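You operate a simulated robot arm through the tools that you are given. There is no shell and no other tool. Be economical: measure what you need, move in short steps, check, and stop when the job is done.

You run a simulated robot arm. Do the job below in one go: nothing can be reset, and whatever is moved stays where it is left.

Task
Put the white cap from the white table in the parts tray and the blue cap on the tiled table. Put the yellow pail on the long table. Fetch the labelled carton and set it on the low left shelf of the grey rack. Put the band from the top of the green cabinet on the top of the sump bench. Fetch the blue band and stand it on top of the orange block. Put two of the discs from the grey table on the tiled table. Put the numbered reel from the grey table on the yellow card there. Put the green corner pad on top of the wide core. Put the tall orange cup in the inside of the soak tank. Put the oil jug in the basin of the sink. Open the clips box lid. Any order will do. Set down upright: yellow pail, labelled carton, band, blue band, numbered reel, tall orange cup, oil jug.

The check looks at the end state, three seconds after you hand in, the way a careful person would. Anything else that was tipped, shoved, dropped, spilled or broken makes it a failure. Lids that push on must go on centred and level and be pressed home; caps that screw on are set level and turned clockwise until they are tight.

Robot
A 7-joint arm with a two-finger parallel gripper on a trunk, on a base that drives. Base frame: it is fixed to the floor where the robot stands at the start and does not move with it; the origin is under the middle of the robot, x ahead of it, y to its left, z up; the surface under the hand at the start is at about z = 800. Readings come in mm, rad, newtons and seconds.
With the tool pointing down near the work surface it reaches from about 220 to 740 mm from the robot's upright axis, wherever it stands. Its first joint turns from -2.897 to 2.897 rad. Places, roughly: band (5x12x11 cm) [-4100, -1000, 900]; basin of the sink [3600, -8600, 700]; blue band (5x6x11 cm) [-2500, -400, 900]; cap [500, -250, 750]; clips box lid [-5100, -3200, 900]; disc [-2000, -500, 750]; green corner pad (9x6x6 cm) [800, 800, 800]; inside of the soak tank (26x23 cm) [3560, -9200, 800]; labelled carton [-4250, -750, 1000]; long table [1500, -3900, 800]; low left shelf of the grey rack [-7600, 3000, 400]; numbered reel [-2000, -250, 750]; oil jug [1750, -10750, 1000]; orange block (8x8x3 cm) [-2100, -400, 800]; parts tray [750, 250, 750]; tall orange cup (7x6x10 cm) [3600, -7100, 1000]; tiled table [1500, 100, 800]; top of the sump bench [-4200, -2700, 800]; wide core (10x10x8 cm) [600, 500, 800]; yellow card [-2250, 0, 750]; yellow pail (22x14x16 cm) [1300, 500, 900]. Payload 1.57 kg.
Tool frame: the origin (TCP) lies between the finger pads and is the grasp point; the fingertips stand 30 mm ahead of it; z points along the fingers, y is the line along which they close. The gripper opens to 110 mm. The fingers are 24 mm wide and 12 mm thick; the gripper's body (48 by 112 mm) begins 78 mm behind the TCP.
Orientation is that of the tool frame in the base frame, as a unit quaternion [x, y, z, w]. With the fingers straight down and closing along the base's y, the tool's x points along the base's -x, its y along +y and its z along -z.

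Tools
- The arm moves only by the tool nudge_tool. Its argument "commands" is a list that holds one entry, the list of rows, each a list of 6 numbers: the shift along the tool's x, y, z in mm, then the turn, a rotation vector about the tool's x, y, z in degrees. In form: [[[dx, dy, dz, ax, ay, az], ...]]. A call has 1 to 10 rows; each row shifts and turns the commanded pose from where the row before left it, along the tool's axes as they then stand. "fingers" is the opening, from 0 (shut) to 1 (fully open), set as the call begins (left out, the last holds). Each row takes 0.2 s and may step no farther than 50 mm and 0.15 rad from the row before; otherwise, or with a gripper value out of range, the whole call is refused. Where a pose cannot be reached the arm comes as near as it can. A force on the tool above 40 N (or 10 N above the force at the start of the call, whichever is more), or a blocked arm, ends the call early, and 0.2 s more pass. Each finger travels about 45 mm/s and halts on what it meets, pressing with about 26 N; the grip force reading is that of the motor and also rises with nothing between the fingers. The clock runs only during rows and for 0.2 s after the last one: add rows that do not move to give the fingers time. The reply holds the time, the measured pose of the TCP, the force on the tool along the base axes, the opening and the grip force, in the units named above and with some noise, with the torque about the TCP (base axes, N m) and any sound that the robot's microphone picked up.
- Cameras (640 x 400 px; columns grow to the right, rows downward): "scene" is now at [19.1, 139.3, 1532.7]; the picture's right is [-0.17, -0.99, 0.00], its down [-0.73, 0.12, -0.67] and it looks along [0.66, -0.11, -0.74] (base axes); focal length 271 px, centre (320, 200). "wrist" rides on the gripper at [70, 16, -141] in the tool frame; the picture's right is [-0.23, 0.97, 0.00], its down [-0.86, -0.20, -0.48] and it looks along [-0.47, -0.11, 0.88] (tool axes); focal length 222 px, centre (320, 200). There is no depth. A picture from a camera that has moved, and an enlarged one, comes with that camera's place and axes in the base frame and with its lens.
- get_image(camera): a new picture of that camera. The clock stands still meanwhile.
- slide_trunk(by): slides the trunk up (or, below 0, down) by that many mm; the arm and the scene camera ride with it, the base frame stays. It gives what a move gives, with no picture.
- drive_base(legs): drives the robot by 1 to 6 legs, each [ahead, turn to the left] in mm and rad, along the robot's own axes; the way and the turn of a leg run together, so that a leg with both is an arc; at most 1500 mm and 3.142 rad a leg. The arm and the cameras ride along, it lands a little off, and it stops where it bumps. It gives what a move gives.
- turn_head(pan, tilt): turns the head with the scene camera to pan (to the left, within 2.705 rad either way) and tilt (down, from -0.506 to 1.204), counted from straight ahead of the robot. It gives what a move gives.
- zoom(camera, box): a new picture of the part [left, top, right, bottom] of that camera's present view, enlarged. The clock stands still meanwhile.
- sign_off(): hands the job in; it is judged then, once.

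Go step by step. Nothing tells you exact positions but the pictures and the camera data: compare them with the known pose of the tool, close in by small moves and look again before you grip or let go. The budget is 577 turns and 360 pictures, counting those below and the enlarged ones. Unless the task says otherwise, let go and move clear before handing in, and close with one line.

The tools are called after "Call:" as name(argument=value, ...) on one line, values as JSON. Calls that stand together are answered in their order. nudge_tool: Moves the arm, as the interface text tells. Its arguments: {"type":"object","properties":{"commands":{"type":"array"},"fingers":{"type":"number"}},"required":["commands"]} The other tools are called the same way: slide_trunk (by) slides the trunk up or down; drive_base (legs) drives the base; turn_head (pan, tilt) turns the head that bears the scene camera; get_image (camera) takes a picture; zoom (camera, box) takes an enlarged picture of a part of a camera's view; sign_off () hands the job in.

At the start:

```text
time: 0.0
tool_pos: [418.2, 266.6, 1142.1]
tcp_rot: [-0.001, 1.0, -0.001, 0.0]
ft_force: [-0.2, -0.6, 0.9]
wrist_torque: [0.02, 0.01, -0.03]
width: 110.1
finger_force: 0.0
trunk travel left (down, up): [-475.0, 115.0]
robot x, y, heading: [-1.2, 0.4, 0.003]
head pan, tilt: [-0.169, 0.831]
```

scene: 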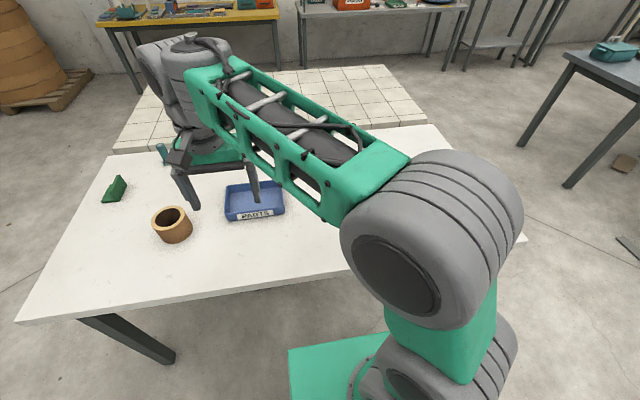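
wrist: 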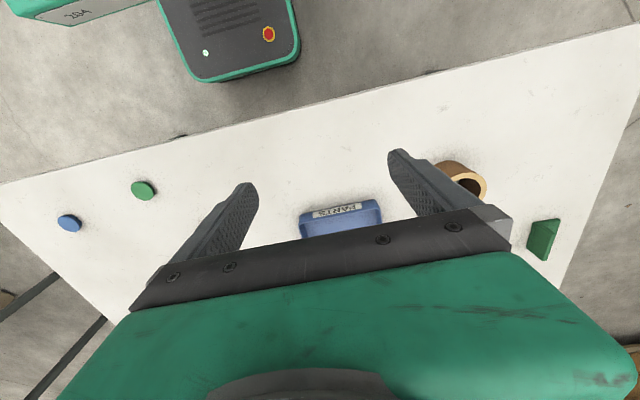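

I see the white table with the tray, wide core, green pad and caps, and the tiled table behind it. I'll look closer before moving.

Call:
zoom(camera="wrist", box=[0, 100, 320, 300])

Call:
turn_head(pan=-0.6, tilt=0.7)

Call:
get_image(camera="scene")

Call:
turn_head(pan=0.5, tilt=0.6)

Call:
get_image(camera="scene")

```text
2.00 times, centred on (160, 200) of wrist
camera zoom: at [348.1, 282.4, 1284.6], right [0.23, 0.97, 0.0], down [0.86, -0.2, 0.48], along [0.47, -0.11, -0.88], focal length 444 px, centre (640, 200)
```

zoom: 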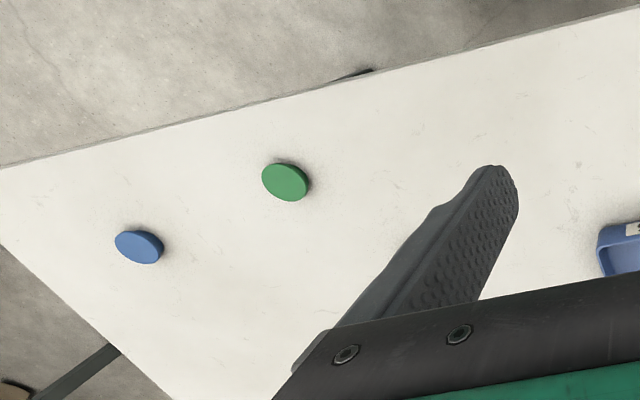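

```text
time: 0.9
tool_pos: [418.9, 265.7, 1143.6]
tcp_rot: [0.0, 1.0, 0.0, 0.0]
ft_force: [-0.8, 0.1, -0.1]
wrist_torque: [-0.02, -0.04, -0.01]
width: 110.1
finger_force: 0.0
trunk travel left (down, up): [-475.0, 115.0]
robot x, y, heading: [0.2, 5.0, 0.002]
head pan, tilt: [-0.6, 0.7]
```

```text
356 pictures are left
camera scene: at [11.2, 104.7, 1543.5], right [-0.56, -0.83, 0.0], down [-0.53, 0.36, -0.76], along [0.63, -0.43, -0.64], focal length 271 px, centre (320, 200)
```

scene: 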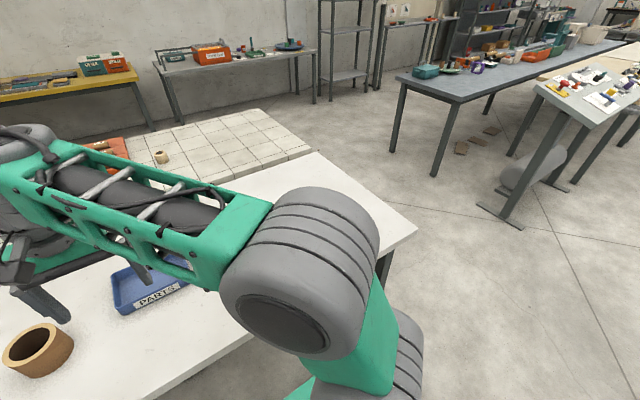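

```text
time: 2.2
tool_pos: [417.8, 265.9, 1142.5]
tcp_rot: [0.0, 1.0, 0.0, -0.001]
ft_force: [0.1, -0.8, -0.6]
wrist_torque: [-0.01, -0.02, -0.02]
width: 110.3
finger_force: 0.1
trunk travel left (down, up): [-475.0, 115.0]
robot x, y, heading: [4.1, -0.4, 0.0]
head pan, tilt: [0.499, 0.6]
```

```text
355 pictures are left
camera scene: at [18.7, 194.9, 1552.1], right [0.48, -0.88, 0.0], down [-0.5, -0.27, -0.82], along [0.72, 0.39, -0.57], focal length 271 px, centre (320, 200)
```

scene: 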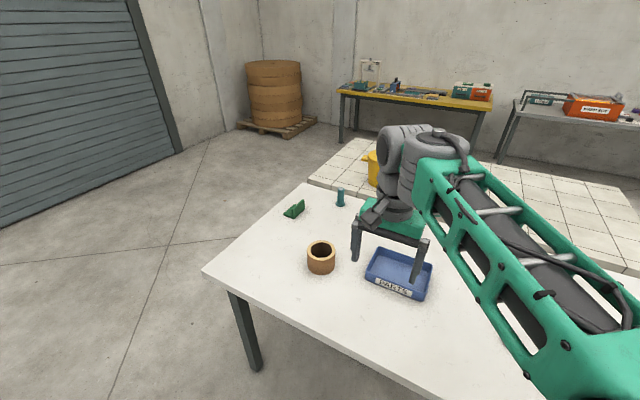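

Blue and green caps are seen on the right part of the table; the white one isn't identified yet. I'll move the hand over to the right and look.

Call:
nudge_tool(commands=[[[0, -50, 0, 0, 0, 0], [0, -50, 0, 0, 0, 0], [0, -50, 0, 0, 0, 0], [0, -50, 0, 0, 0, 0], [0, -50, 0, 0, 0, 0], [0, -50, 0, 0, 0, 0], [0, -50, 0, 0, 0, 0], [0, -50, 0, 0, 0, 0], [0, -50, 0, 0, 0, 0]]])

Call:
get_image(camera="wrist")

Call:
get_image(camera="scene")

```text
time: 4.2
tool_pos: [417.2, -184.7, 1143.0]
tcp_rot: [0.0, 1.0, -0.001, 0.0]
ft_force: [0.6, 0.0, 0.4]
wrist_torque: [-0.01, 0.0, 0.03]
width: 110.1
finger_force: 0.0
trunk travel left (down, up): [-475.0, 115.0]
robot x, y, heading: [2.2, -0.9, -0.002]
head pan, tilt: [0.499, 0.6]
```

```text
354 pictures are left
camera wrist: at [347.5, -167.7, 1285.2], right [0.23, 0.97, 0.0], down [0.86, -0.2, 0.48], along [0.47, -0.11, -0.88], focal length 222 px, centre (320, 200)
```

wrist: 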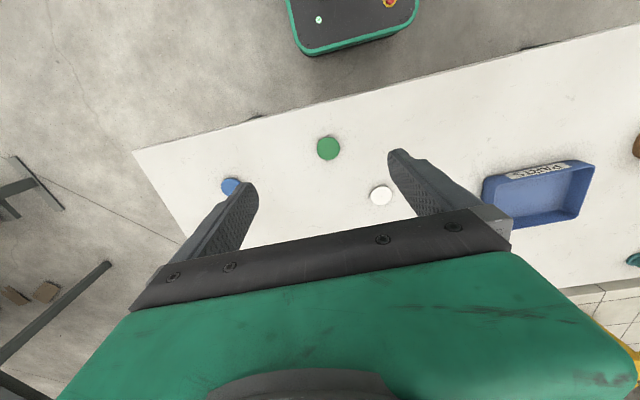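

```text
353 pictures are left
camera scene: at [18.9, 194.4, 1552.2], right [0.48, -0.88, 0.0], down [-0.5, -0.27, -0.83], along [0.72, 0.39, -0.56], focal length 271 px, centre (320, 200)
```

scene: 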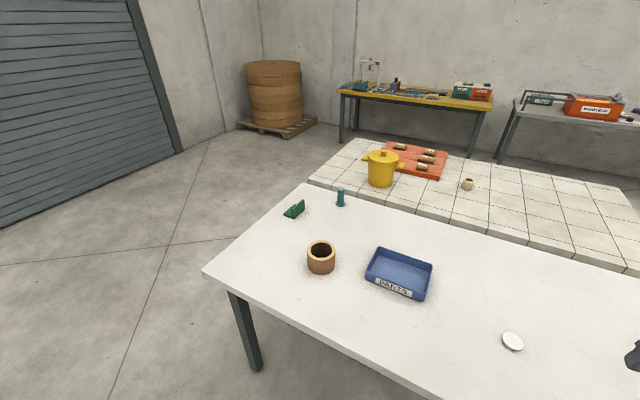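

The white cap sits near (622,-85), blue near (540,-500), table top about z 800. I'll move above the white cap and come down part way.

Call:
nudge_tool(commands=[[[-41, 20, 0, 0, 0, 0], [-41, 20, 0, 0, 0, 0], [-41, 20, 0, 0, 0, 0], [-41, 20, 0, 0, 0, 0], [-41, 20, 0, 0, 0, 0], [0, 0, 50, 0, 0, 0], [0, 0, 50, 0, 0, 0], [0, 0, 50, 0, 0, 0], [0, 0, 50, 0, 0, 0]]])

Call:
get_image(camera="wrist")

```text
time: 6.2
tool_pos: [620.9, -85.6, 945.1]
tcp_rot: [-0.001, 1.0, -0.001, 0.0]
ft_force: [0.0, 0.3, -0.1]
wrist_torque: [-0.02, -0.01, 0.0]
width: 110.1
finger_force: 0.0
trunk travel left (down, up): [-475.0, 115.0]
robot x, y, heading: [1.0, -0.0, 0.003]
head pan, tilt: [0.499, 0.6]
```

```text
352 pictures are left
camera wrist: at [552.7, -69.2, 1087.2], right [0.23, 0.97, 0.0], down [0.85, -0.2, 0.48], along [0.47, -0.11, -0.88], focal length 222 px, centre (320, 200)
```

wrist: 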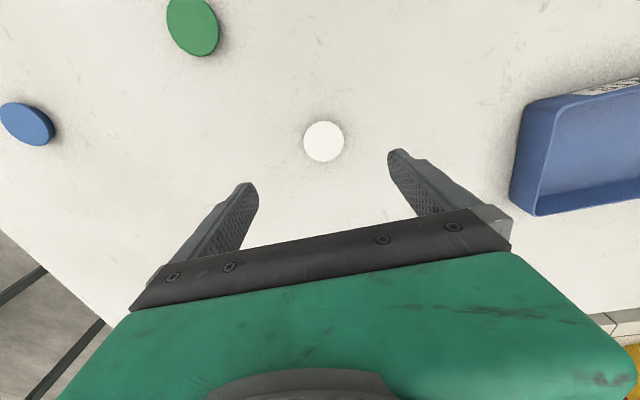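

White cap is right under the tool (620,-81). Going down carefully.

Call:
nudge_tool(commands=[[[0, 4, 45, 0, 0, 0], [0, 0, 40, 0, 0, 0]]])

Call:
get_image(camera="wrist")

```text
time: 6.8
tool_pos: [623.0, -80.1, 857.3]
tcp_rot: [0.0, 1.0, 0.0, 0.0]
ft_force: [0.3, 0.6, 0.2]
wrist_torque: [0.01, -0.01, -0.01]
width: 109.8
finger_force: 0.1
trunk travel left (down, up): [-475.0, 115.0]
robot x, y, heading: [0.6, 0.5, -0.0]
head pan, tilt: [0.499, 0.6]
```

```text
351 pictures are left
camera wrist: at [553.0, -63.1, 998.8], right [0.23, 0.97, 0.0], down [0.85, -0.2, 0.48], along [0.47, -0.11, -0.88], focal length 222 px, centre (320, 200)
```

wrist: 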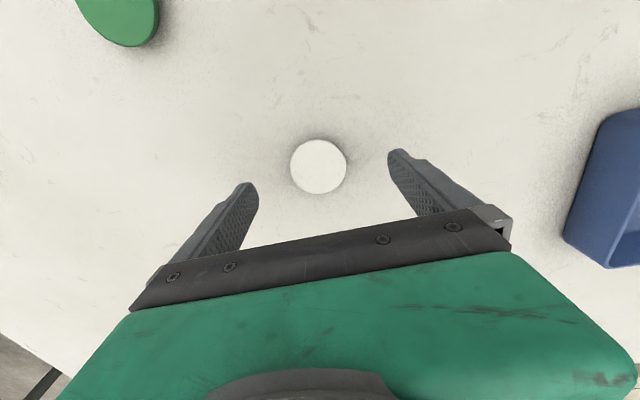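

Call:
nudge_tool(commands=[[[0, 0, 10, 0, 0, 0], [0, 0, 8, 0, 0, 0]]])

Call:
zoom(camera="wrist", box=[220, 100, 460, 250])

```text
time: 7.4
tool_pos: [622.3, -80.8, 838.3]
tcp_rot: [0.0, 1.0, -0.001, -0.001]
ft_force: [-0.2, 0.2, -0.8]
wrist_torque: [0.0, 0.01, 0.0]
width: 110.1
finger_force: 0.1
trunk travel left (down, up): [-475.0, 115.0]
robot x, y, heading: [1.3, 4.9, 0.001]
head pan, tilt: [0.499, 0.6]
```

```text
2.67 times, centred on (340, 175) of wrist
camera zoom: at [552.6, -63.3, 980.7], right [0.23, 0.97, 0.0], down [0.85, -0.2, 0.48], along [0.47, -0.11, -0.88], focal length 592 px, centre (267, 267)
```

zoom: 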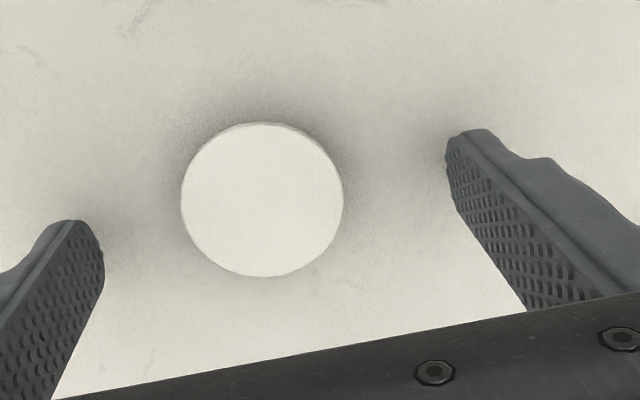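

Call:
nudge_tool(commands=[[[0, 0, 3, 0, 0, 0], [0, 0, 3, 0, 0, 0], [0, 0, 0, 0, 0, 0]]])

Call:
nudge_tool(commands=[[[2, 0, 0, 0, 0, 0], [0, 0, 0, 0, 0, 0], [0, 0, 0, 0, 0, 0], [0, 0, 0, 0, 0, 0], [0, 0, 0, 0, 0, 0], [0, 0, 0, 0, 0, 0]]], fingers=0.3)

```text
time: 8.2
tool_pos: [621.0, -79.0, 833.9]
tcp_rot: [0.0, 1.0, 0.0, 0.0]
ft_force: [-0.9, -1.1, 0.1]
wrist_torque: [-0.04, -0.02, 0.05]
width: 110.3
finger_force: 0.1
trunk travel left (down, up): [-475.0, 115.0]
robot x, y, heading: [0.2, -0.7, -0.0]
head pan, tilt: [0.499, 0.6]
```

```text
time: 9.6
tool_pos: [621.1, -79.7, 833.7]
tcp_rot: [-0.001, 1.0, -0.001, 0.0]
ft_force: [-0.7, 0.2, 0.2]
wrist_torque: [0.02, 0.04, 0.03]
width: 46.7
finger_force: 26.2
trunk travel left (down, up): [-475.0, 115.0]
robot x, y, heading: [-1.3, 4.2, 0.001]
head pan, tilt: [0.499, 0.6]
```

The cap is gripped at 46.7 mm. Lifting and moving toward the tray.

Call:
nudge_tool(commands=[[[0, 0, -50, 0, 0, 0], [0, 0, -50, 0, 0, 0], [-10, 46, 0, 0, 0, 0], [-10, 46, 0, 0, 0, 0], [-10, 46, 0, 0, 0, 0], [-10, 46, 0, 0, 0, 0], [-10, 46, 0, 0, 0, 0], [-5, 46, 0, 0, 0, 0]]], fingers=0.2)

Call:
get_image(camera="wrist")

Call:
get_image(camera="scene")

```text
time: 11.4
tool_pos: [673.6, 196.7, 932.6]
tcp_rot: [0.0, 1.0, 0.0, -0.001]
ft_force: [-0.1, -1.4, 0.6]
wrist_torque: [0.0, 0.01, -0.01]
width: 46.5
finger_force: 25.8
trunk travel left (down, up): [-475.0, 115.0]
robot x, y, heading: [1.7, -0.4, -0.004]
head pan, tilt: [0.499, 0.6]
```

```text
349 pictures are left
camera wrist: at [603.2, 213.4, 1074.0], right [0.23, 0.97, 0.0], down [0.86, -0.2, 0.48], along [0.47, -0.11, -0.88], focal length 222 px, centre (320, 200)
```

wrist: 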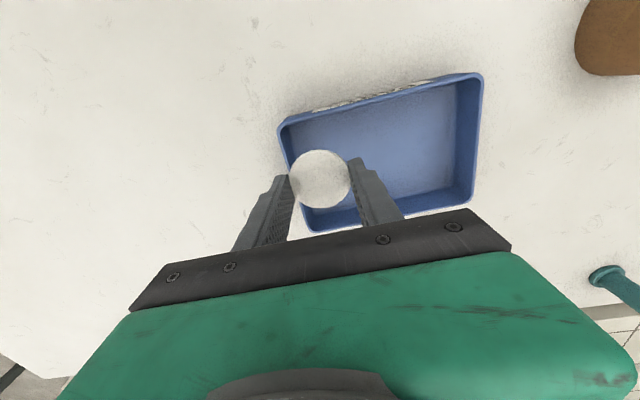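

```text
348 pictures are left
camera scene: at [18.8, 195.2, 1552.1], right [0.48, -0.88, 0.0], down [-0.5, -0.27, -0.82], along [0.72, 0.4, -0.57], focal length 271 px, centre (320, 200)
```

scene: 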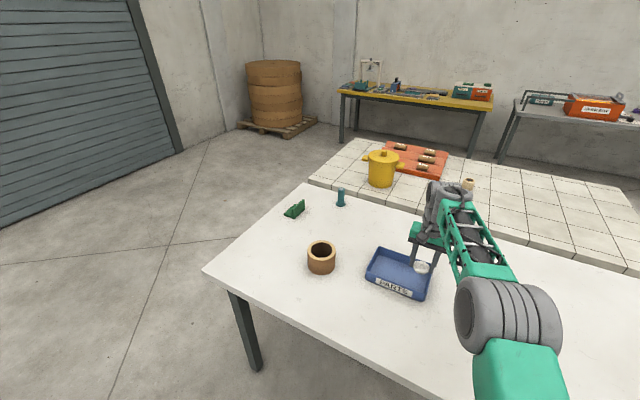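

Tray centre is about (690,268). Moving over and lowering the cap.

Call:
nudge_tool(commands=[[[-4, 35, 0, 0, 0, 0], [-4, 35, 0, 0, 0, 0], [0, 0, 45, 0, 0, 0], [0, 0, 30, 0, 0, 0], [0, 0, 10, 0, 0, 0]]])

Call:
get_image(camera="wrist")

```text
time: 12.6
tool_pos: [684.5, 263.4, 849.7]
tcp_rot: [0.0, 1.0, 0.0, 0.0]
ft_force: [0.4, 0.5, 0.9]
wrist_torque: [0.01, -0.02, 0.03]
width: 46.4
finger_force: 25.8
trunk travel left (down, up): [-475.0, 115.0]
robot x, y, heading: [1.4, 1.0, 0.001]
head pan, tilt: [0.499, 0.6]
```

```text
347 pictures are left
camera wrist: at [615.0, 280.3, 991.2], right [0.23, 0.97, 0.0], down [0.86, -0.2, 0.48], along [0.47, -0.11, -0.88], focal length 222 px, centre (320, 200)
```

wrist: 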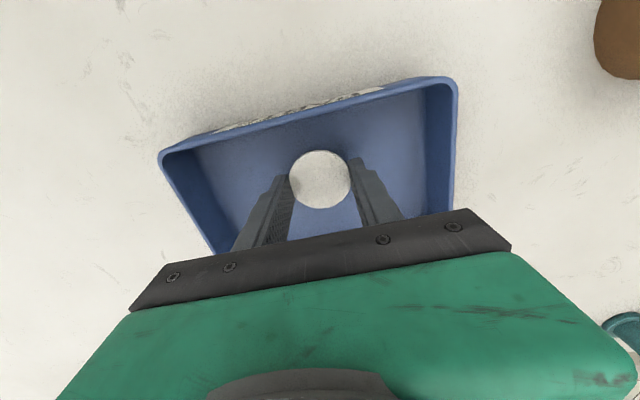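

Call:
nudge_tool(commands=[[[0, 0, 4, 0, 0, 0], [0, 0, 4, 0, 0, 0], [0, 0, 3, 0, 0, 0], [0, 0, 0, 0, 0, 0]]])

```text
time: 13.6
tool_pos: [684.7, 266.1, 837.1]
tcp_rot: [0.0, 1.0, 0.0, -0.001]
ft_force: [0.9, 0.9, 1.2]
wrist_torque: [0.01, 0.0, -0.01]
width: 46.8
finger_force: 26.4
trunk travel left (down, up): [-475.0, 115.0]
robot x, y, heading: [-1.1, 0.3, 0.0]
head pan, tilt: [0.499, 0.6]
```

Call:
nudge_tool(commands=[[[0, 0, 1.5, 0, 0, 0], [0, 0, 0, 0, 0, 0]]])

Call:
nudge_tool(commands=[[[0, 0, 0, 0, 0, 0], [0, 0, 0, 0, 0, 0], [0, 0, 0, 0, 0, 0], [0, 0, -40, 0, 0, 0], [0, 0, -50, 0, 0, 0], [0, 0, -50, 0, 0, 0]]], fingers=0.65)

Call:
get_image(camera="wrist")

```text
time: 14.2
tool_pos: [684.6, 267.1, 837.8]
tcp_rot: [0.001, 1.0, 0.001, 0.001]
ft_force: [0.4, -1.8, 8.1]
wrist_torque: [-0.03, 0.05, 0.01]
width: 47.0
finger_force: 26.0
trunk travel left (down, up): [-475.0, 115.0]
robot x, y, heading: [2.9, 2.6, 0.001]
head pan, tilt: [0.499, 0.6]
```

```text
time: 15.6
tool_pos: [677.5, 262.4, 977.2]
tcp_rot: [0.0, 1.0, 0.001, 0.001]
ft_force: [-0.4, -1.3, 0.0]
wrist_torque: [0.01, -0.03, 0.0]
width: 71.8
finger_force: 0.0
out of reach, approached as far as the arm can: row 6
trunk travel left (down, up): [-475.0, 115.0]
robot x, y, heading: [-1.2, -0.9, 0.001]
head pan, tilt: [0.499, 0.6]
```

```text
346 pictures are left
camera wrist: at [609.4, 278.6, 1118.6], right [0.23, 0.97, 0.0], down [0.86, -0.2, 0.48], along [0.47, -0.11, -0.88], focal length 222 px, centre (320, 200)
```

wrist: 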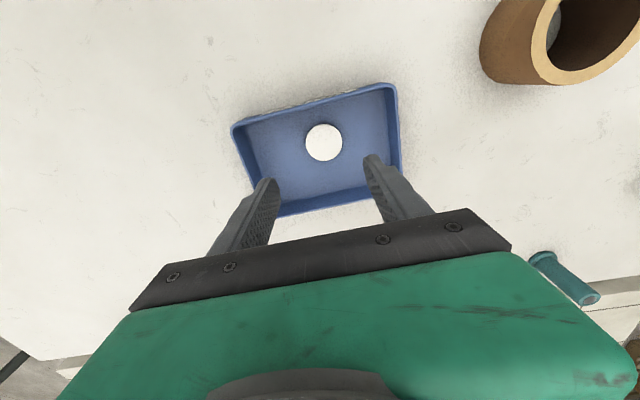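

White cap is in the tray. Now a panorama of the room for route planning.

Call:
turn_head(pan=-1.2, tilt=0.45)

Call:
get_image(camera="scene")

Call:
turn_head(pan=-2.4, tilt=0.45)

Call:
get_image(camera="scene")

Call:
turn_head(pan=2.6, tilt=0.45)

Call:
get_image(camera="scene")

Call:
turn_head(pan=1.5, tilt=0.45)

Call:
get_image(camera="scene")

```text
time: 17.4
tool_pos: [678.6, 263.6, 976.1]
tcp_rot: [-0.001, 1.0, 0.0, 0.0]
ft_force: [-0.9, -0.4, -0.6]
wrist_torque: [-0.01, 0.01, -0.02]
width: 71.4
finger_force: 0.1
trunk travel left (down, up): [-475.0, 115.0]
robot x, y, heading: [-3.5, -0.4, -0.002]
head pan, tilt: [-1.201, 0.45]
```

```text
345 pictures are left
camera scene: at [-25.5, 67.0, 1565.7], right [-0.93, -0.36, 0.0], down [-0.16, 0.41, -0.9], along [0.33, -0.84, -0.44], focal length 271 px, centre (320, 200)
```

scene: 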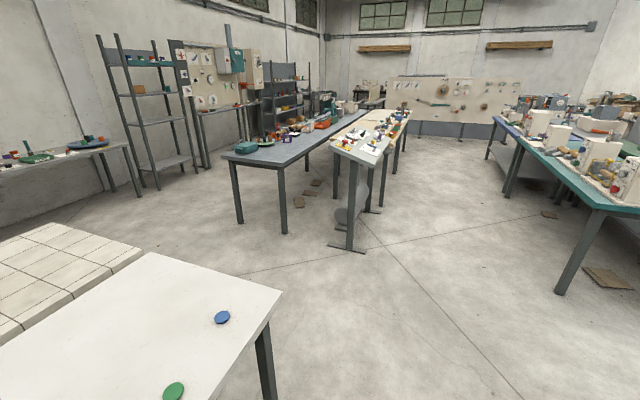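

```text
time: 18.8
tool_pos: [678.7, 262.6, 976.7]
tcp_rot: [0.0, 1.0, 0.0, -0.001]
ft_force: [-0.1, -0.1, -0.8]
wrist_torque: [-0.01, 0.06, -0.01]
width: 71.3
finger_force: 0.1
trunk travel left (down, up): [-475.0, 115.0]
robot x, y, heading: [3.0, -2.0, 0.005]
head pan, tilt: [-2.4, 0.45]
```

```text
344 pictures are left
camera scene: at [-126.5, 90.5, 1565.7], right [-0.68, 0.74, 0.0], down [0.32, 0.29, -0.9], along [-0.66, -0.61, -0.44], focal length 271 px, centre (320, 200)
```

scene: 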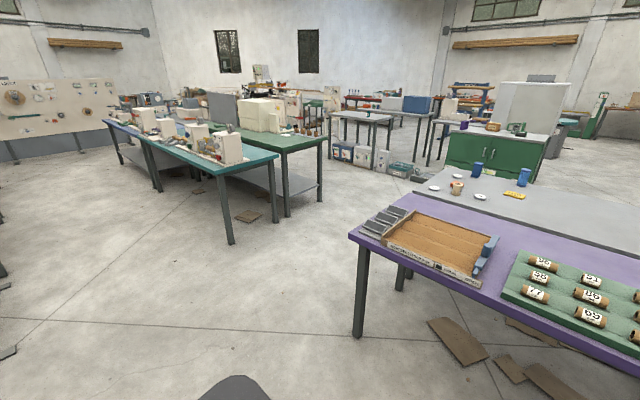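

```text
time: 22.7
tool_pos: [678.6, 262.7, 976.1]
tcp_rot: [0.0, 1.0, 0.001, -0.001]
ft_force: [-0.3, 0.0, -0.3]
wrist_torque: [0.04, -0.03, -0.01]
width: 71.5
finger_force: 0.1
trunk travel left (down, up): [-475.0, 115.0]
robot x, y, heading: [-5.0, -3.3, -0.002]
head pan, tilt: [2.601, 0.45]
```

```text
343 pictures are left
camera scene: at [-137.6, 200.0, 1565.7], right [0.52, 0.86, 0.0], down [0.37, -0.22, -0.9], along [-0.77, 0.46, -0.44], focal length 271 px, centre (320, 200)
```

scene: 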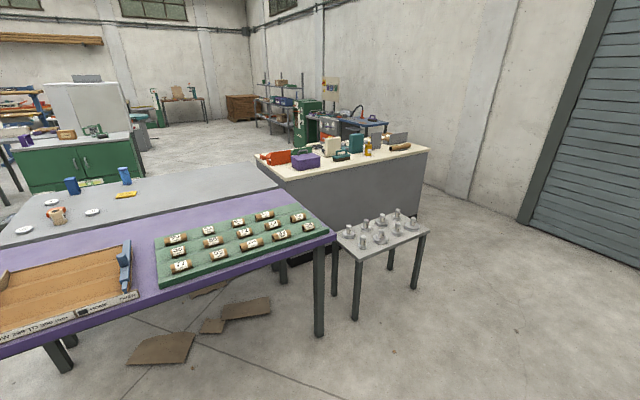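

```text
time: 24.0
tool_pos: [679.6, 263.7, 976.9]
tcp_rot: [0.001, 1.0, 0.001, 0.0]
ft_force: [-0.3, 0.1, 0.7]
wrist_torque: [0.03, 0.0, 0.0]
width: 71.3
finger_force: 0.0
trunk travel left (down, up): [-475.0, 115.0]
robot x, y, heading: [0.4, 1.6, -0.002]
head pan, tilt: [1.499, 0.45]
```

```text
342 pictures are left
camera scene: at [-52.3, 244.3, 1565.7], right [1.0, -0.07, 0.0], down [-0.03, -0.43, -0.9], along [0.06, 0.9, -0.44], focal length 271 px, centre (320, 200)
```

scene: 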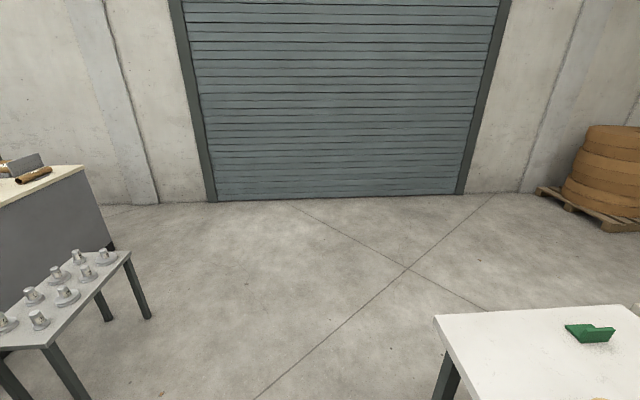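

Blue cap is at about (519,-420). Moving the hand there with fingers open.

Call:
nudge_tool(commands=[[[10.6, -45.5, 0, 0, 0, 0], [10.6, -45.5, 0, 0, 0, 0], [10.6, -45.5, 0, 0, 0, 0], [10.6, -45.5, 0, 0, 0, 0], [10.6, -45.5, 0, 0, 0, 0], [10.6, -45.5, 0, 0, 0, 0], [10.6, -45.5, 0, 0, 0, 0], [10.6, -45.5, 0, 0, 0, 0]]], fingers=1)

Call:
nudge_tool(commands=[[[10.6, -45.5, 0, 0, 0, 0], [10.6, -45.5, 0, 0, 0, 0], [10.6, -45.5, 0, 0, 0, 0], [10.6, -45.5, 0, 0, 0, 0], [10.6, -45.5, 0, 0, 0, 0], [10.6, -45.5, 0, 0, 0, 0], [10.6, -45.5, 0, 0, 0, 0], [0, 0, 40, 0, 0, 0], [0, 0, 40, 0, 0, 0]]])

Call:
get_image(camera="wrist")

```text
time: 25.8
tool_pos: [595.5, -104.6, 976.3]
tcp_rot: [0.0, 1.0, 0.001, 0.0]
ft_force: [-0.2, 0.2, -0.4]
wrist_torque: [0.03, -0.01, 0.0]
width: 110.2
finger_force: 0.1
trunk travel left (down, up): [-475.0, 115.0]
robot x, y, heading: [0.5, -2.2, 0.003]
head pan, tilt: [1.499, 0.45]
```

```text
time: 27.8
tool_pos: [520.0, -422.2, 892.6]
tcp_rot: [0.0, 1.0, 0.0, 0.001]
ft_force: [0.3, 0.0, -0.4]
wrist_torque: [0.0, 0.01, -0.04]
width: 109.9
finger_force: 0.1
trunk travel left (down, up): [-475.0, 115.0]
robot x, y, heading: [2.5, 1.6, -0.005]
head pan, tilt: [1.499, 0.45]
```

```text
341 pictures are left
camera wrist: at [449.9, -405.9, 1034.3], right [0.23, 0.97, 0.0], down [0.85, -0.2, 0.48], along [0.47, -0.11, -0.88], focal length 222 px, centre (320, 200)
```

wrist: 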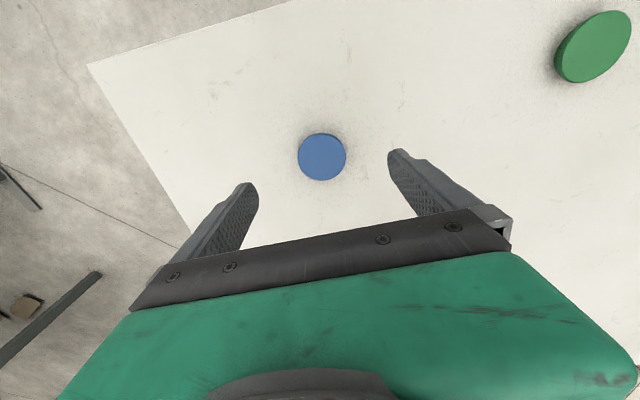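

Call:
nudge_tool(commands=[[[0, 1, 30, 0, 0, 0], [0, 0, 20, 0, 0, 0], [0, 0, 8, 0, 0, 0], [0, 0, 0, 0, 0, 0]]])

Call:
nudge_tool(commands=[[[0, 0, 0, 0, 0, 0], [0, 0, 0, 0, 0, 0], [0, 0, 0, 0, 0, 0], [0, 0, 0, 0, 0, 0], [0, 0, 0, 0, 0, 0]]], fingers=0.2)

Call:
nudge_tool(commands=[[[0, 0, -50, 0, 0, 0], [0, 0, -50, 0, 0, 0], [0, 0, -50, 0, 0, 0], [0, 0, -50, 0, 0, 0]]])

Call:
get_image(camera="wrist")

```text
time: 28.8
tool_pos: [519.6, -420.1, 831.6]
tcp_rot: [0.0, 1.0, 0.001, -0.001]
ft_force: [-0.8, 0.6, -0.6]
wrist_torque: [0.02, 0.01, -0.02]
width: 109.8
finger_force: 0.1
trunk travel left (down, up): [-475.0, 115.0]
robot x, y, heading: [-2.6, 0.6, 0.0]
head pan, tilt: [1.499, 0.45]
```

```text
time: 30.0
tool_pos: [519.7, -420.3, 832.4]
tcp_rot: [0.0, 1.0, 0.0, 0.0]
ft_force: [-0.3, -0.6, -0.3]
wrist_torque: [0.0, 0.02, -0.01]
width: 47.6
finger_force: 25.6
trunk travel left (down, up): [-475.0, 115.0]
robot x, y, heading: [0.1, -0.4, -0.003]
head pan, tilt: [1.499, 0.45]
```

```text
time: 31.0
tool_pos: [521.4, -417.1, 1037.9]
tcp_rot: [0.0, 1.0, 0.001, 0.0]
ft_force: [-0.5, -0.9, 0.0]
wrist_torque: [0.0, -0.02, -0.02]
width: 46.9
finger_force: 25.6
trunk travel left (down, up): [-475.0, 115.0]
robot x, y, heading: [-0.7, 0.2, -0.004]
head pan, tilt: [1.499, 0.45]
```

```text
340 pictures are left
camera wrist: at [452.3, -401.7, 1179.5], right [0.23, 0.97, 0.0], down [0.86, -0.2, 0.48], along [0.46, -0.11, -0.88], focal length 222 px, centre (320, 200)
```

wrist: 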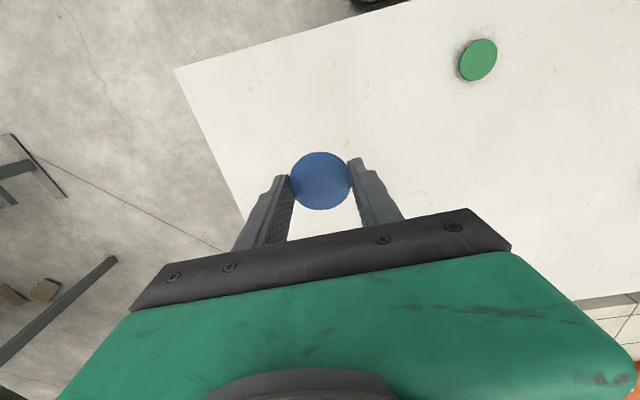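

Cap in hand. I retract the arm, back off and drive around to the left side of the tables.

Call:
nudge_tool(commands=[[[16, 41, -8, 0, 0, 0], [16, 41, -8, 0, 0, 0], [16, 41, -8, 0, 0, 0], [16, 41, -8, 0, 0, 0], [16, 41, -8, 0, 0, 0], [16, 41, -8, 0, 0, 0], [16, 41, -8, 0, 0, 0], [16, 41, -8, 0, 0, 0], [16, 41, -8, 0, 0, 0]]])

Call:
drive_base(legs=[[-300, 0], [0, 1.571], [1350, 0], [0, -1.571]])

Call:
turn_head(pan=-0.5, tilt=0.6)

Call:
get_image(camera="scene")

```text
time: 33.0
tool_pos: [380.1, -47.6, 1111.4]
tcp_rot: [0.0, 1.0, 0.0, 0.0]
ft_force: [0.4, -0.6, -0.5]
wrist_torque: [0.0, 0.02, -0.02]
width: 46.5
finger_force: 25.7
trunk travel left (down, up): [-475.0, 115.0]
robot x, y, heading: [0.6, -1.5, 0.002]
head pan, tilt: [1.499, 0.45]
```

```text
time: 49.0
tool_pos: [117.9, 1302.4, 1111.1]
tcp_rot: [0.004, 1.0, 0.001, 0.0]
ft_force: [-1.0, 0.0, 0.9]
wrist_torque: [0.01, -0.03, 0.02]
width: 46.2
finger_force: 25.9
trunk travel left (down, up): [-475.0, 115.0]
robot x, y, heading: [-260.4, 1354.6, -0.007]
head pan, tilt: [1.499, 0.45]
```

```text
time: 50.9
tool_pos: [117.7, 1304.1, 1112.3]
tcp_rot: [0.003, 1.0, 0.0, 0.0]
ft_force: [-0.6, 0.2, 0.1]
wrist_torque: [0.02, 0.02, -0.04]
width: 46.1
finger_force: 25.9
trunk travel left (down, up): [-475.0, 115.0]
robot x, y, heading: [-259.6, 1353.2, -0.003]
head pan, tilt: [-0.499, 0.6]
```

```text
339 pictures are left
camera scene: at [-242.7, 1465.4, 1552.1], right [-0.48, -0.88, 0.0], down [-0.49, 0.27, -0.83], along [0.72, -0.4, -0.56], focal length 271 px, centre (320, 200)
```

scene: 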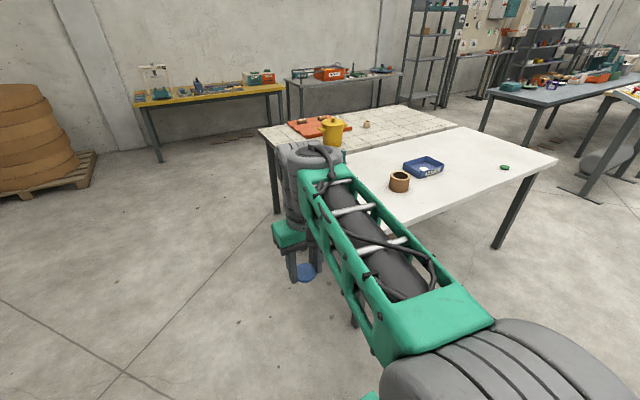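

Call:
drive_base(legs=[[1000, 0], [600, 0], [0, -1.571]])

Call:
turn_head(pan=0.5, tilt=0.8)

Call:
get_image(camera="scene")

Call:
get_image(camera="wrist")

```text
time: 63.0
tool_pos: [1265.2, 924.2, 1111.4]
tcp_rot: [0.73, 0.683, 0.0, 0.0]
ft_force: [-0.3, -0.3, -1.1]
wrist_torque: [0.0, -0.01, 0.01]
width: 46.5
finger_force: 26.0
trunk travel left (down, up): [-475.0, 115.0]
robot x, y, heading: [1338.9, 1300.4, -1.632]
head pan, tilt: [-0.499, 0.6]
```

```text
time: 64.2
tool_pos: [1265.0, 924.7, 1112.4]
tcp_rot: [0.731, 0.682, 0.0, 0.001]
ft_force: [0.9, -0.3, -0.3]
wrist_torque: [0.0, -0.01, 0.02]
width: 46.3
finger_force: 25.5
trunk travel left (down, up): [-475.0, 115.0]
robot x, y, heading: [1342.2, 1297.1, -1.638]
head pan, tilt: [0.499, 0.799]
```

```text
338 pictures are left
camera scene: at [1533.6, 1274.7, 1535.3], right [-0.91, -0.42, 0.0], down [-0.3, 0.65, -0.7], along [0.29, -0.63, -0.72], focal length 271 px, centre (320, 200)
```

scene: 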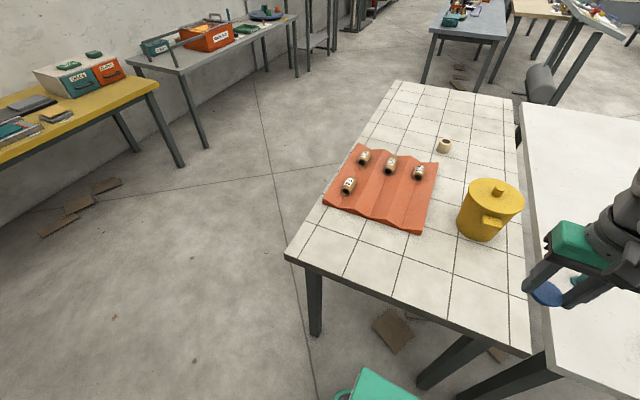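

```text
337 pictures are left
camera wrist: at [1286.6, 993.1, 1253.6], right [0.96, -0.29, 0.0], down [-0.26, -0.84, 0.48], along [-0.14, -0.46, -0.88], focal length 222 px, centre (320, 200)
```

wrist: 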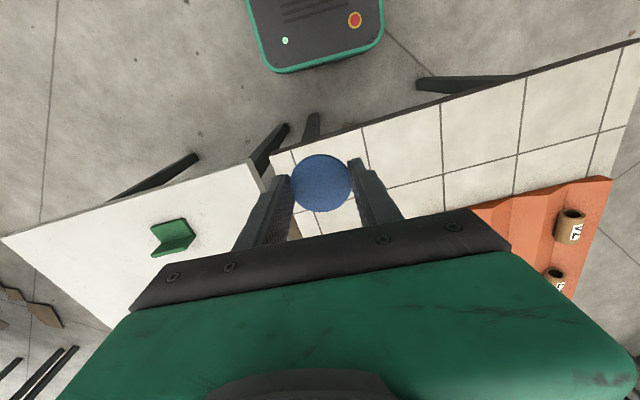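

Tiled table spans x 1155–1832, y up to about 893. Free spot near (1500,790) for the blue cap.

Call:
nudge_tool(commands=[[[-19.5, 40.7, 0, 0, 0, 0], [-19.5, 40.7, 0, 0, 0, 0], [-19.5, 40.7, 0, 0, 0, 0], [-19.5, 40.7, 0, 0, 0, 0], [-19.5, 40.7, 0, 0, 0, 0], [-19.5, 40.7, 0, 0, 0, 0], [0, 0, 50, 0, 0, 0], [0, 0, 50, 0, 0, 0], [0, 0, 50, 0, 0, 0], [0, 0, 50, 0, 0, 0]]])

Call:
get_image(camera="wrist")

Call:
get_image(camera="scene")

```text
time: 66.4
tool_pos: [1500.9, 795.7, 911.0]
tcp_rot: [0.732, 0.682, 0.0, 0.0]
ft_force: [-0.5, 0.3, 0.2]
wrist_torque: [0.0, -0.01, 0.03]
width: 46.5
finger_force: 26.3
trunk travel left (down, up): [-475.0, 115.0]
robot x, y, heading: [1338.0, 1301.6, -1.637]
head pan, tilt: [0.499, 0.799]
```

```text
336 pictures are left
camera wrist: at [1522.1, 863.9, 1053.3], right [0.96, -0.29, 0.0], down [-0.26, -0.84, 0.48], along [-0.14, -0.46, -0.88], focal length 222 px, centre (320, 200)
```

wrist: 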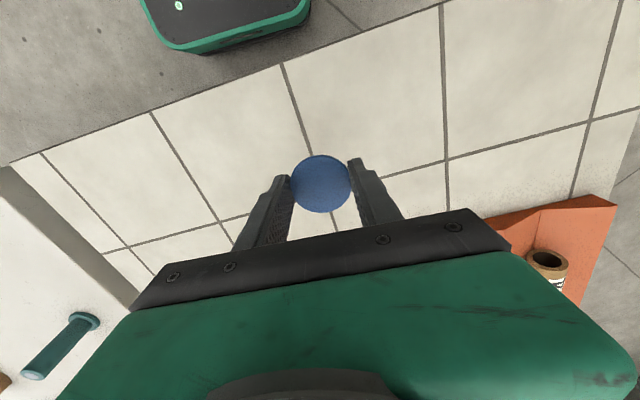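

```text
335 pictures are left
camera scene: at [1533.8, 1274.5, 1535.3], right [-0.91, -0.42, 0.0], down [-0.3, 0.65, -0.7], along [0.29, -0.63, -0.72], focal length 271 px, centre (320, 200)
```

scene: 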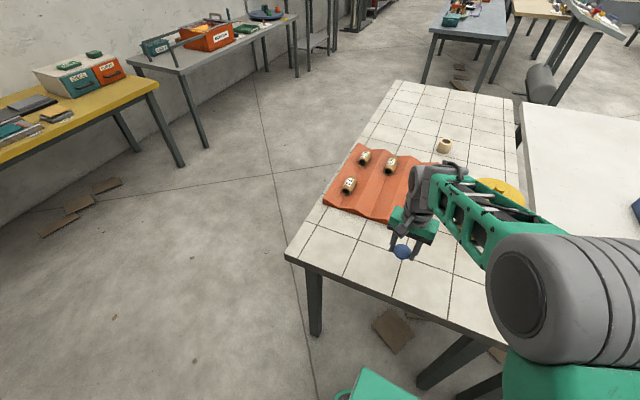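

Call:
nudge_tool(commands=[[[0, 0, 40, 0, 0, 0], [0, 0, 25, 0, 0, 0], [0, 0, 6, 0, 0, 0], [0, 0, 3, 0, 0, 0]]])

Call:
zoom(camera="wrist", box=[220, 100, 460, 250])

```text
time: 67.4
tool_pos: [1502.0, 792.1, 835.5]
tcp_rot: [0.73, 0.683, 0.0, -0.001]
ft_force: [-0.6, 0.5, 0.4]
wrist_torque: [-0.02, 0.0, -0.02]
width: 46.3
finger_force: 26.0
trunk travel left (down, up): [-475.0, 115.0]
robot x, y, heading: [1339.1, 1301.6, -1.641]
head pan, tilt: [0.499, 0.799]
```

```text
2.67 times, centred on (340, 175) of wrist
camera zoom: at [1523.1, 860.6, 978.4], right [0.96, -0.29, 0.0], down [-0.26, -0.84, 0.48], along [-0.14, -0.46, -0.88], focal length 592 px, centre (267, 267)
```

zoom: 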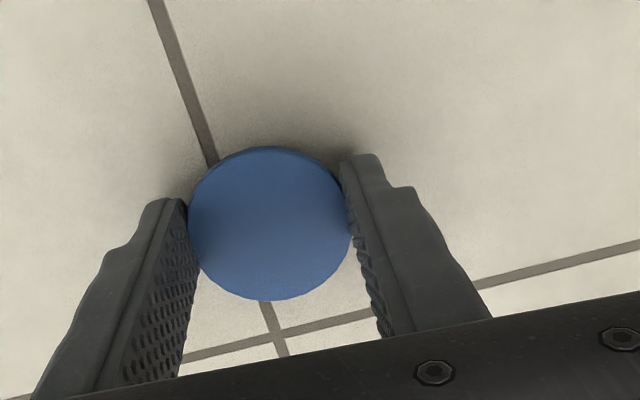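

Call:
nudge_tool(commands=[[[0, 0, 2, 0, 0, 0], [0, 0, 0, 0, 0, 0]]])

Call:
nudge_tool(commands=[[[0, 0, 2, 0, 0, 0], [0, 0, 0, 0, 0, 0]]])

```text
time: 68.0
tool_pos: [1501.7, 791.8, 835.2]
tcp_rot: [0.731, 0.683, 0.0, 0.0]
ft_force: [-0.2, 0.7, 1.4]
wrist_torque: [0.03, -0.02, 0.0]
width: 46.6
finger_force: 25.9
trunk travel left (down, up): [-475.0, 115.0]
robot x, y, heading: [1339.2, 1300.2, -1.632]
head pan, tilt: [0.499, 0.799]
```

```text
time: 68.6
tool_pos: [1501.7, 792.2, 833.2]
tcp_rot: [0.73, 0.683, 0.0, 0.0]
ft_force: [0.4, 0.0, -0.8]
wrist_torque: [0.01, 0.05, 0.0]
width: 46.3
finger_force: 26.0
trunk travel left (down, up): [-475.0, 115.0]
robot x, y, heading: [1339.5, 1301.5, -1.633]
head pan, tilt: [0.499, 0.799]
```

Call:
nudge_tool(commands=[[[0, 0, 2, 0, 0, 0], [0, 0, 0, 0, 0, 0]]])

Call:
nudge_tool(commands=[[[0, 0, 2, 0, 0, 0], [0, 0, 0, 0, 0, 0]]])

```text
time: 69.2
tool_pos: [1501.1, 790.0, 832.4]
tcp_rot: [0.731, 0.683, 0.001, 0.0]
ft_force: [-0.1, 1.5, 5.0]
wrist_torque: [0.03, -0.03, -0.03]
width: 46.5
finger_force: 26.0
trunk travel left (down, up): [-475.0, 115.0]
robot x, y, heading: [1339.9, 1300.4, -1.638]
head pan, tilt: [0.499, 0.799]
```

```text
time: 69.8
tool_pos: [1501.2, 791.1, 830.4]
tcp_rot: [0.731, 0.683, -0.001, 0.003]
ft_force: [0.0, 1.6, 19.8]
wrist_torque: [0.01, 0.0, -0.03]
width: 46.6
finger_force: 25.5
trunk travel left (down, up): [-475.0, 115.0]
robot x, y, heading: [1341.2, 1303.9, -1.638]
head pan, tilt: [0.499, 0.799]
```

Contact made; releasing the blue cap and raising.

Call:
nudge_tool(commands=[[[0, 0, -1.5, 0, 0, 0], [0, 0, 0, 0, 0, 0], [0, 0, 0, 0, 0, 0], [0, 0, 0, 0, 0, 0], [0, 0, -40, 0, 0, 0], [0, 0, -50, 0, 0, 0], [0, 0, -50, 0, 0, 0], [0, 0, -50, 0, 0, 0], [0, 0, -50, 0, 0, 0]]], fingers=1)

Call:
get_image(camera="wrist")

```text
time: 71.8
tool_pos: [1498.8, 791.5, 1073.1]
tcp_rot: [0.731, 0.682, 0.0, 0.0]
ft_force: [0.4, 0.1, -0.6]
wrist_torque: [0.03, 0.01, -0.02]
width: 110.1
finger_force: 0.0
trunk travel left (down, up): [-475.0, 115.0]
robot x, y, heading: [1337.4, 1300.6, -1.638]
head pan, tilt: [0.499, 0.799]
```

```text
333 pictures are left
camera wrist: at [1519.8, 859.8, 1215.7], right [0.96, -0.29, 0.0], down [-0.26, -0.84, 0.48], along [-0.14, -0.46, -0.88], focal length 222 px, centre (320, 200)
```

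wrist: 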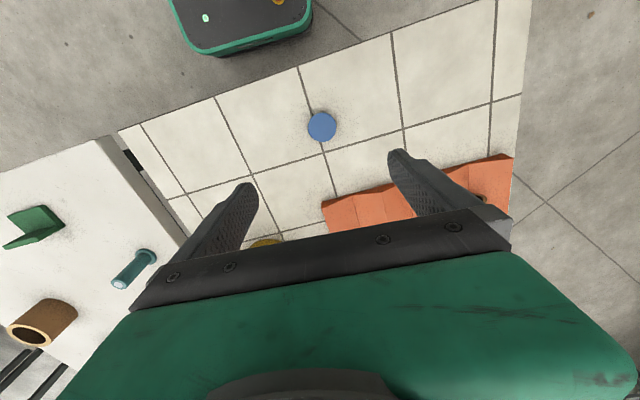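

Blue cap is placed. Next the green pad: retract, then drive toward x≈750 along the left side.

Call:
nudge_tool(commands=[[[40, -20, 0, 0, 0, 0], [40, -20, 0, 0, 0, 0], [40, -20, 0, 0, 0, 0], [0, 0, -40, 0, 0, 0]]])

Call:
drive_base(legs=[[0, -1.5], [620, 0], [0, 1.571]])

Call:
turn_head(pan=0.0, tilt=0.85)

Call:
get_image(camera="scene")

Call:
get_image(camera="wrist")

```text
time: 72.8
tool_pos: [1448.3, 917.3, 1111.3]
tcp_rot: [0.731, 0.682, 0.0, 0.0]
ft_force: [-0.4, -0.1, -0.8]
wrist_torque: [0.0, -0.02, 0.05]
width: 110.0
finger_force: 0.1
trunk travel left (down, up): [-475.0, 115.0]
robot x, y, heading: [1339.1, 1303.1, -1.641]
head pan, tilt: [0.499, 0.799]
```

```text
time: 84.0
tool_pos: [872.9, 935.9, 1109.5]
tcp_rot: [0.69, 0.723, 0.0, 0.0]
ft_force: [-0.2, -0.2, -0.3]
wrist_torque: [-0.01, -0.01, 0.01]
width: 110.1
finger_force: 0.1
trunk travel left (down, up): [-475.0, 115.0]
robot x, y, heading: [723.7, 1307.1, -1.523]
head pan, tilt: [0.499, 0.799]
```

```text
time: 84.9
tool_pos: [871.3, 936.7, 1111.0]
tcp_rot: [0.691, 0.723, 0.0, 0.001]
ft_force: [-0.1, 0.2, -0.1]
wrist_torque: [0.02, 0.03, 0.0]
width: 109.9
finger_force: 0.1
trunk travel left (down, up): [-475.0, 115.0]
robot x, y, heading: [722.4, 1303.7, -1.529]
head pan, tilt: [0.0, 0.85]
```

```text
332 pictures are left
camera scene: at [878.2, 1293.5, 1531.2], right [-1.0, -0.05, 0.0], down [-0.03, 0.75, -0.66], along [0.03, -0.66, -0.75], focal length 271 px, centre (320, 200)
```

scene: 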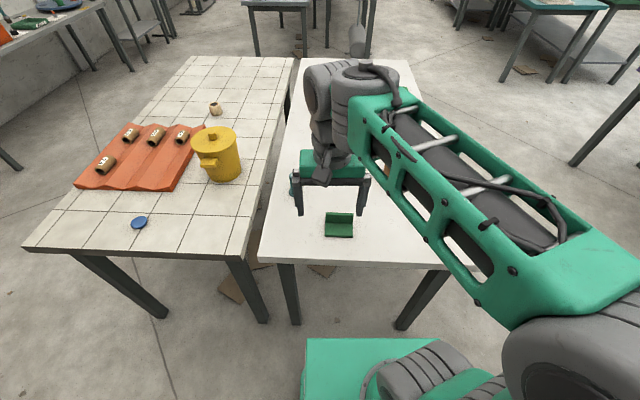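

```text
331 pictures are left
camera wrist: at [886.3, 1006.9, 1252.9], right [0.98, -0.18, 0.0], down [-0.16, -0.86, 0.48], along [-0.09, -0.47, -0.88], focal length 222 px, centre (320, 200)
```

wrist: 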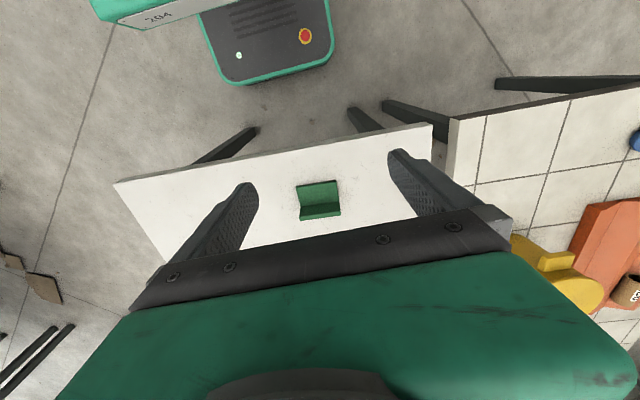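

Call:
zoom(camera="wrist", box=[260, 150, 380, 240])

Call:
zoom(camera="scene", box=[290, 195, 390, 255])

```text
4.44 times, centred on (320, 195) of wrist
camera zoom: at [886.3, 1006.9, 1252.9], right [0.98, -0.18, 0.0], down [-0.16, -0.86, 0.48], along [-0.09, -0.47, -0.88], focal length 987 px, centre (320, 222)
```

zoom: 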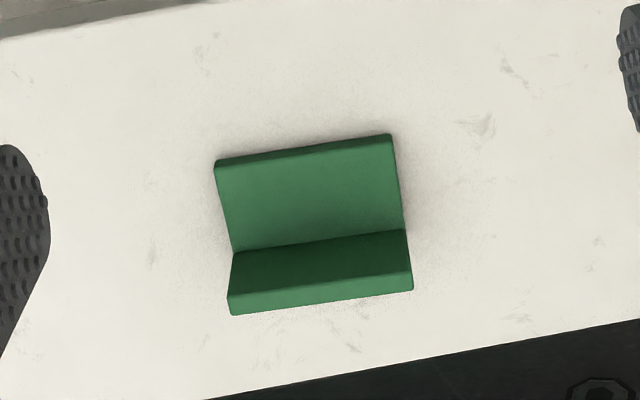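

```text
6.40 times, centred on (340, 225) of scene
camera zoom: at [878.2, 1293.5, 1531.2], right [-1.0, -0.05, 0.0], down [-0.03, 0.75, -0.66], along [0.03, -0.66, -0.75], focal length 1732 px, centre (192, 40)
```

zoom: 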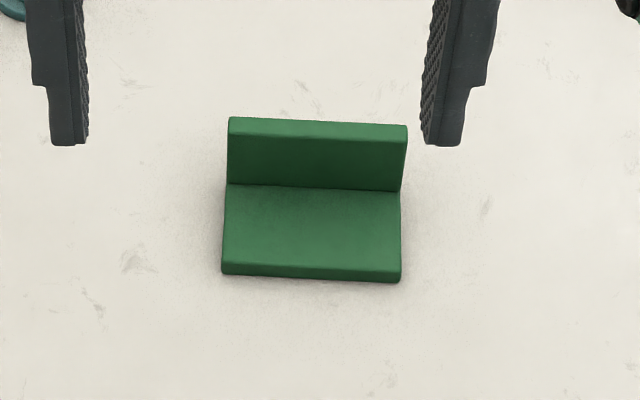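

The pad is an L: the vertical wall at y≈757 centred x≈840, running along x. I'll grip the wall ends (90 mm wide) without turning much.

Call:
nudge_tool(commands=[[[-44.6, -9.8, 0, 0, 0, 0], [-44.6, -9.8, 0, 0, 0, 0], [-44.6, -9.8, 0, 0, 0, 0], [-44.6, -9.8, 0, 0, 0, 0], [0, 0, 50, 0, 0, 3.5], [0, 0, 50, 0, 0, 0], [0, 0, 50, 0, 0, 0]]])

Call:
get_image(camera="wrist")

Call:
zoom(camera="scene", box=[240, 140, 440, 265])

```text
time: 86.5
tool_pos: [843.1, 753.9, 961.2]
tcp_rot: [0.712, 0.702, 0.0, 0.0]
ft_force: [-1.5, -0.2, -1.3]
wrist_torque: [0.04, -0.03, 0.0]
width: 109.5
finger_force: 0.0
trunk travel left (down, up): [-475.0, 115.0]
robot x, y, heading: [720.6, 1307.4, -1.525]
head pan, tilt: [0.0, 0.85]
```

```text
328 pictures are left
camera wrist: at [859.6, 823.2, 1104.1], right [0.97, -0.24, 0.0], down [-0.21, -0.85, 0.48], along [-0.12, -0.46, -0.88], focal length 222 px, centre (320, 200)
```

wrist: 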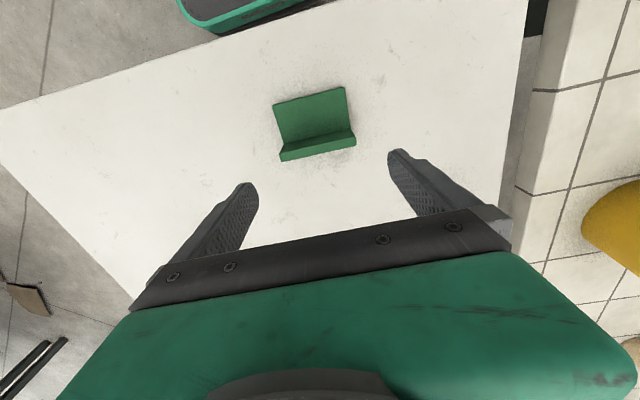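

```text
3.20 times, centred on (340, 202) of scene
camera zoom: at [878.3, 1293.0, 1531.3], right [-1.0, -0.05, 0.0], down [-0.03, 0.75, -0.66], along [0.03, -0.66, -0.75], focal length 866 px, centre (256, 192)
```

zoom: 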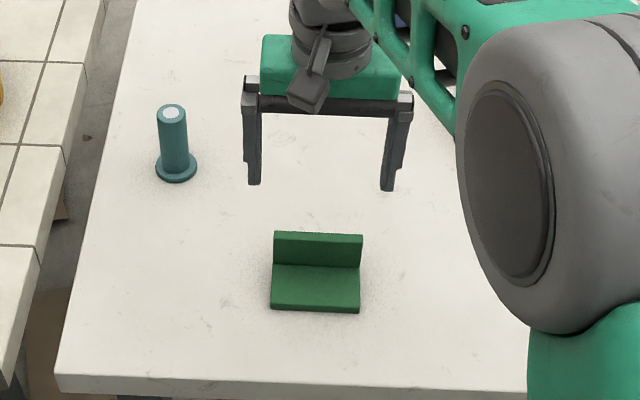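

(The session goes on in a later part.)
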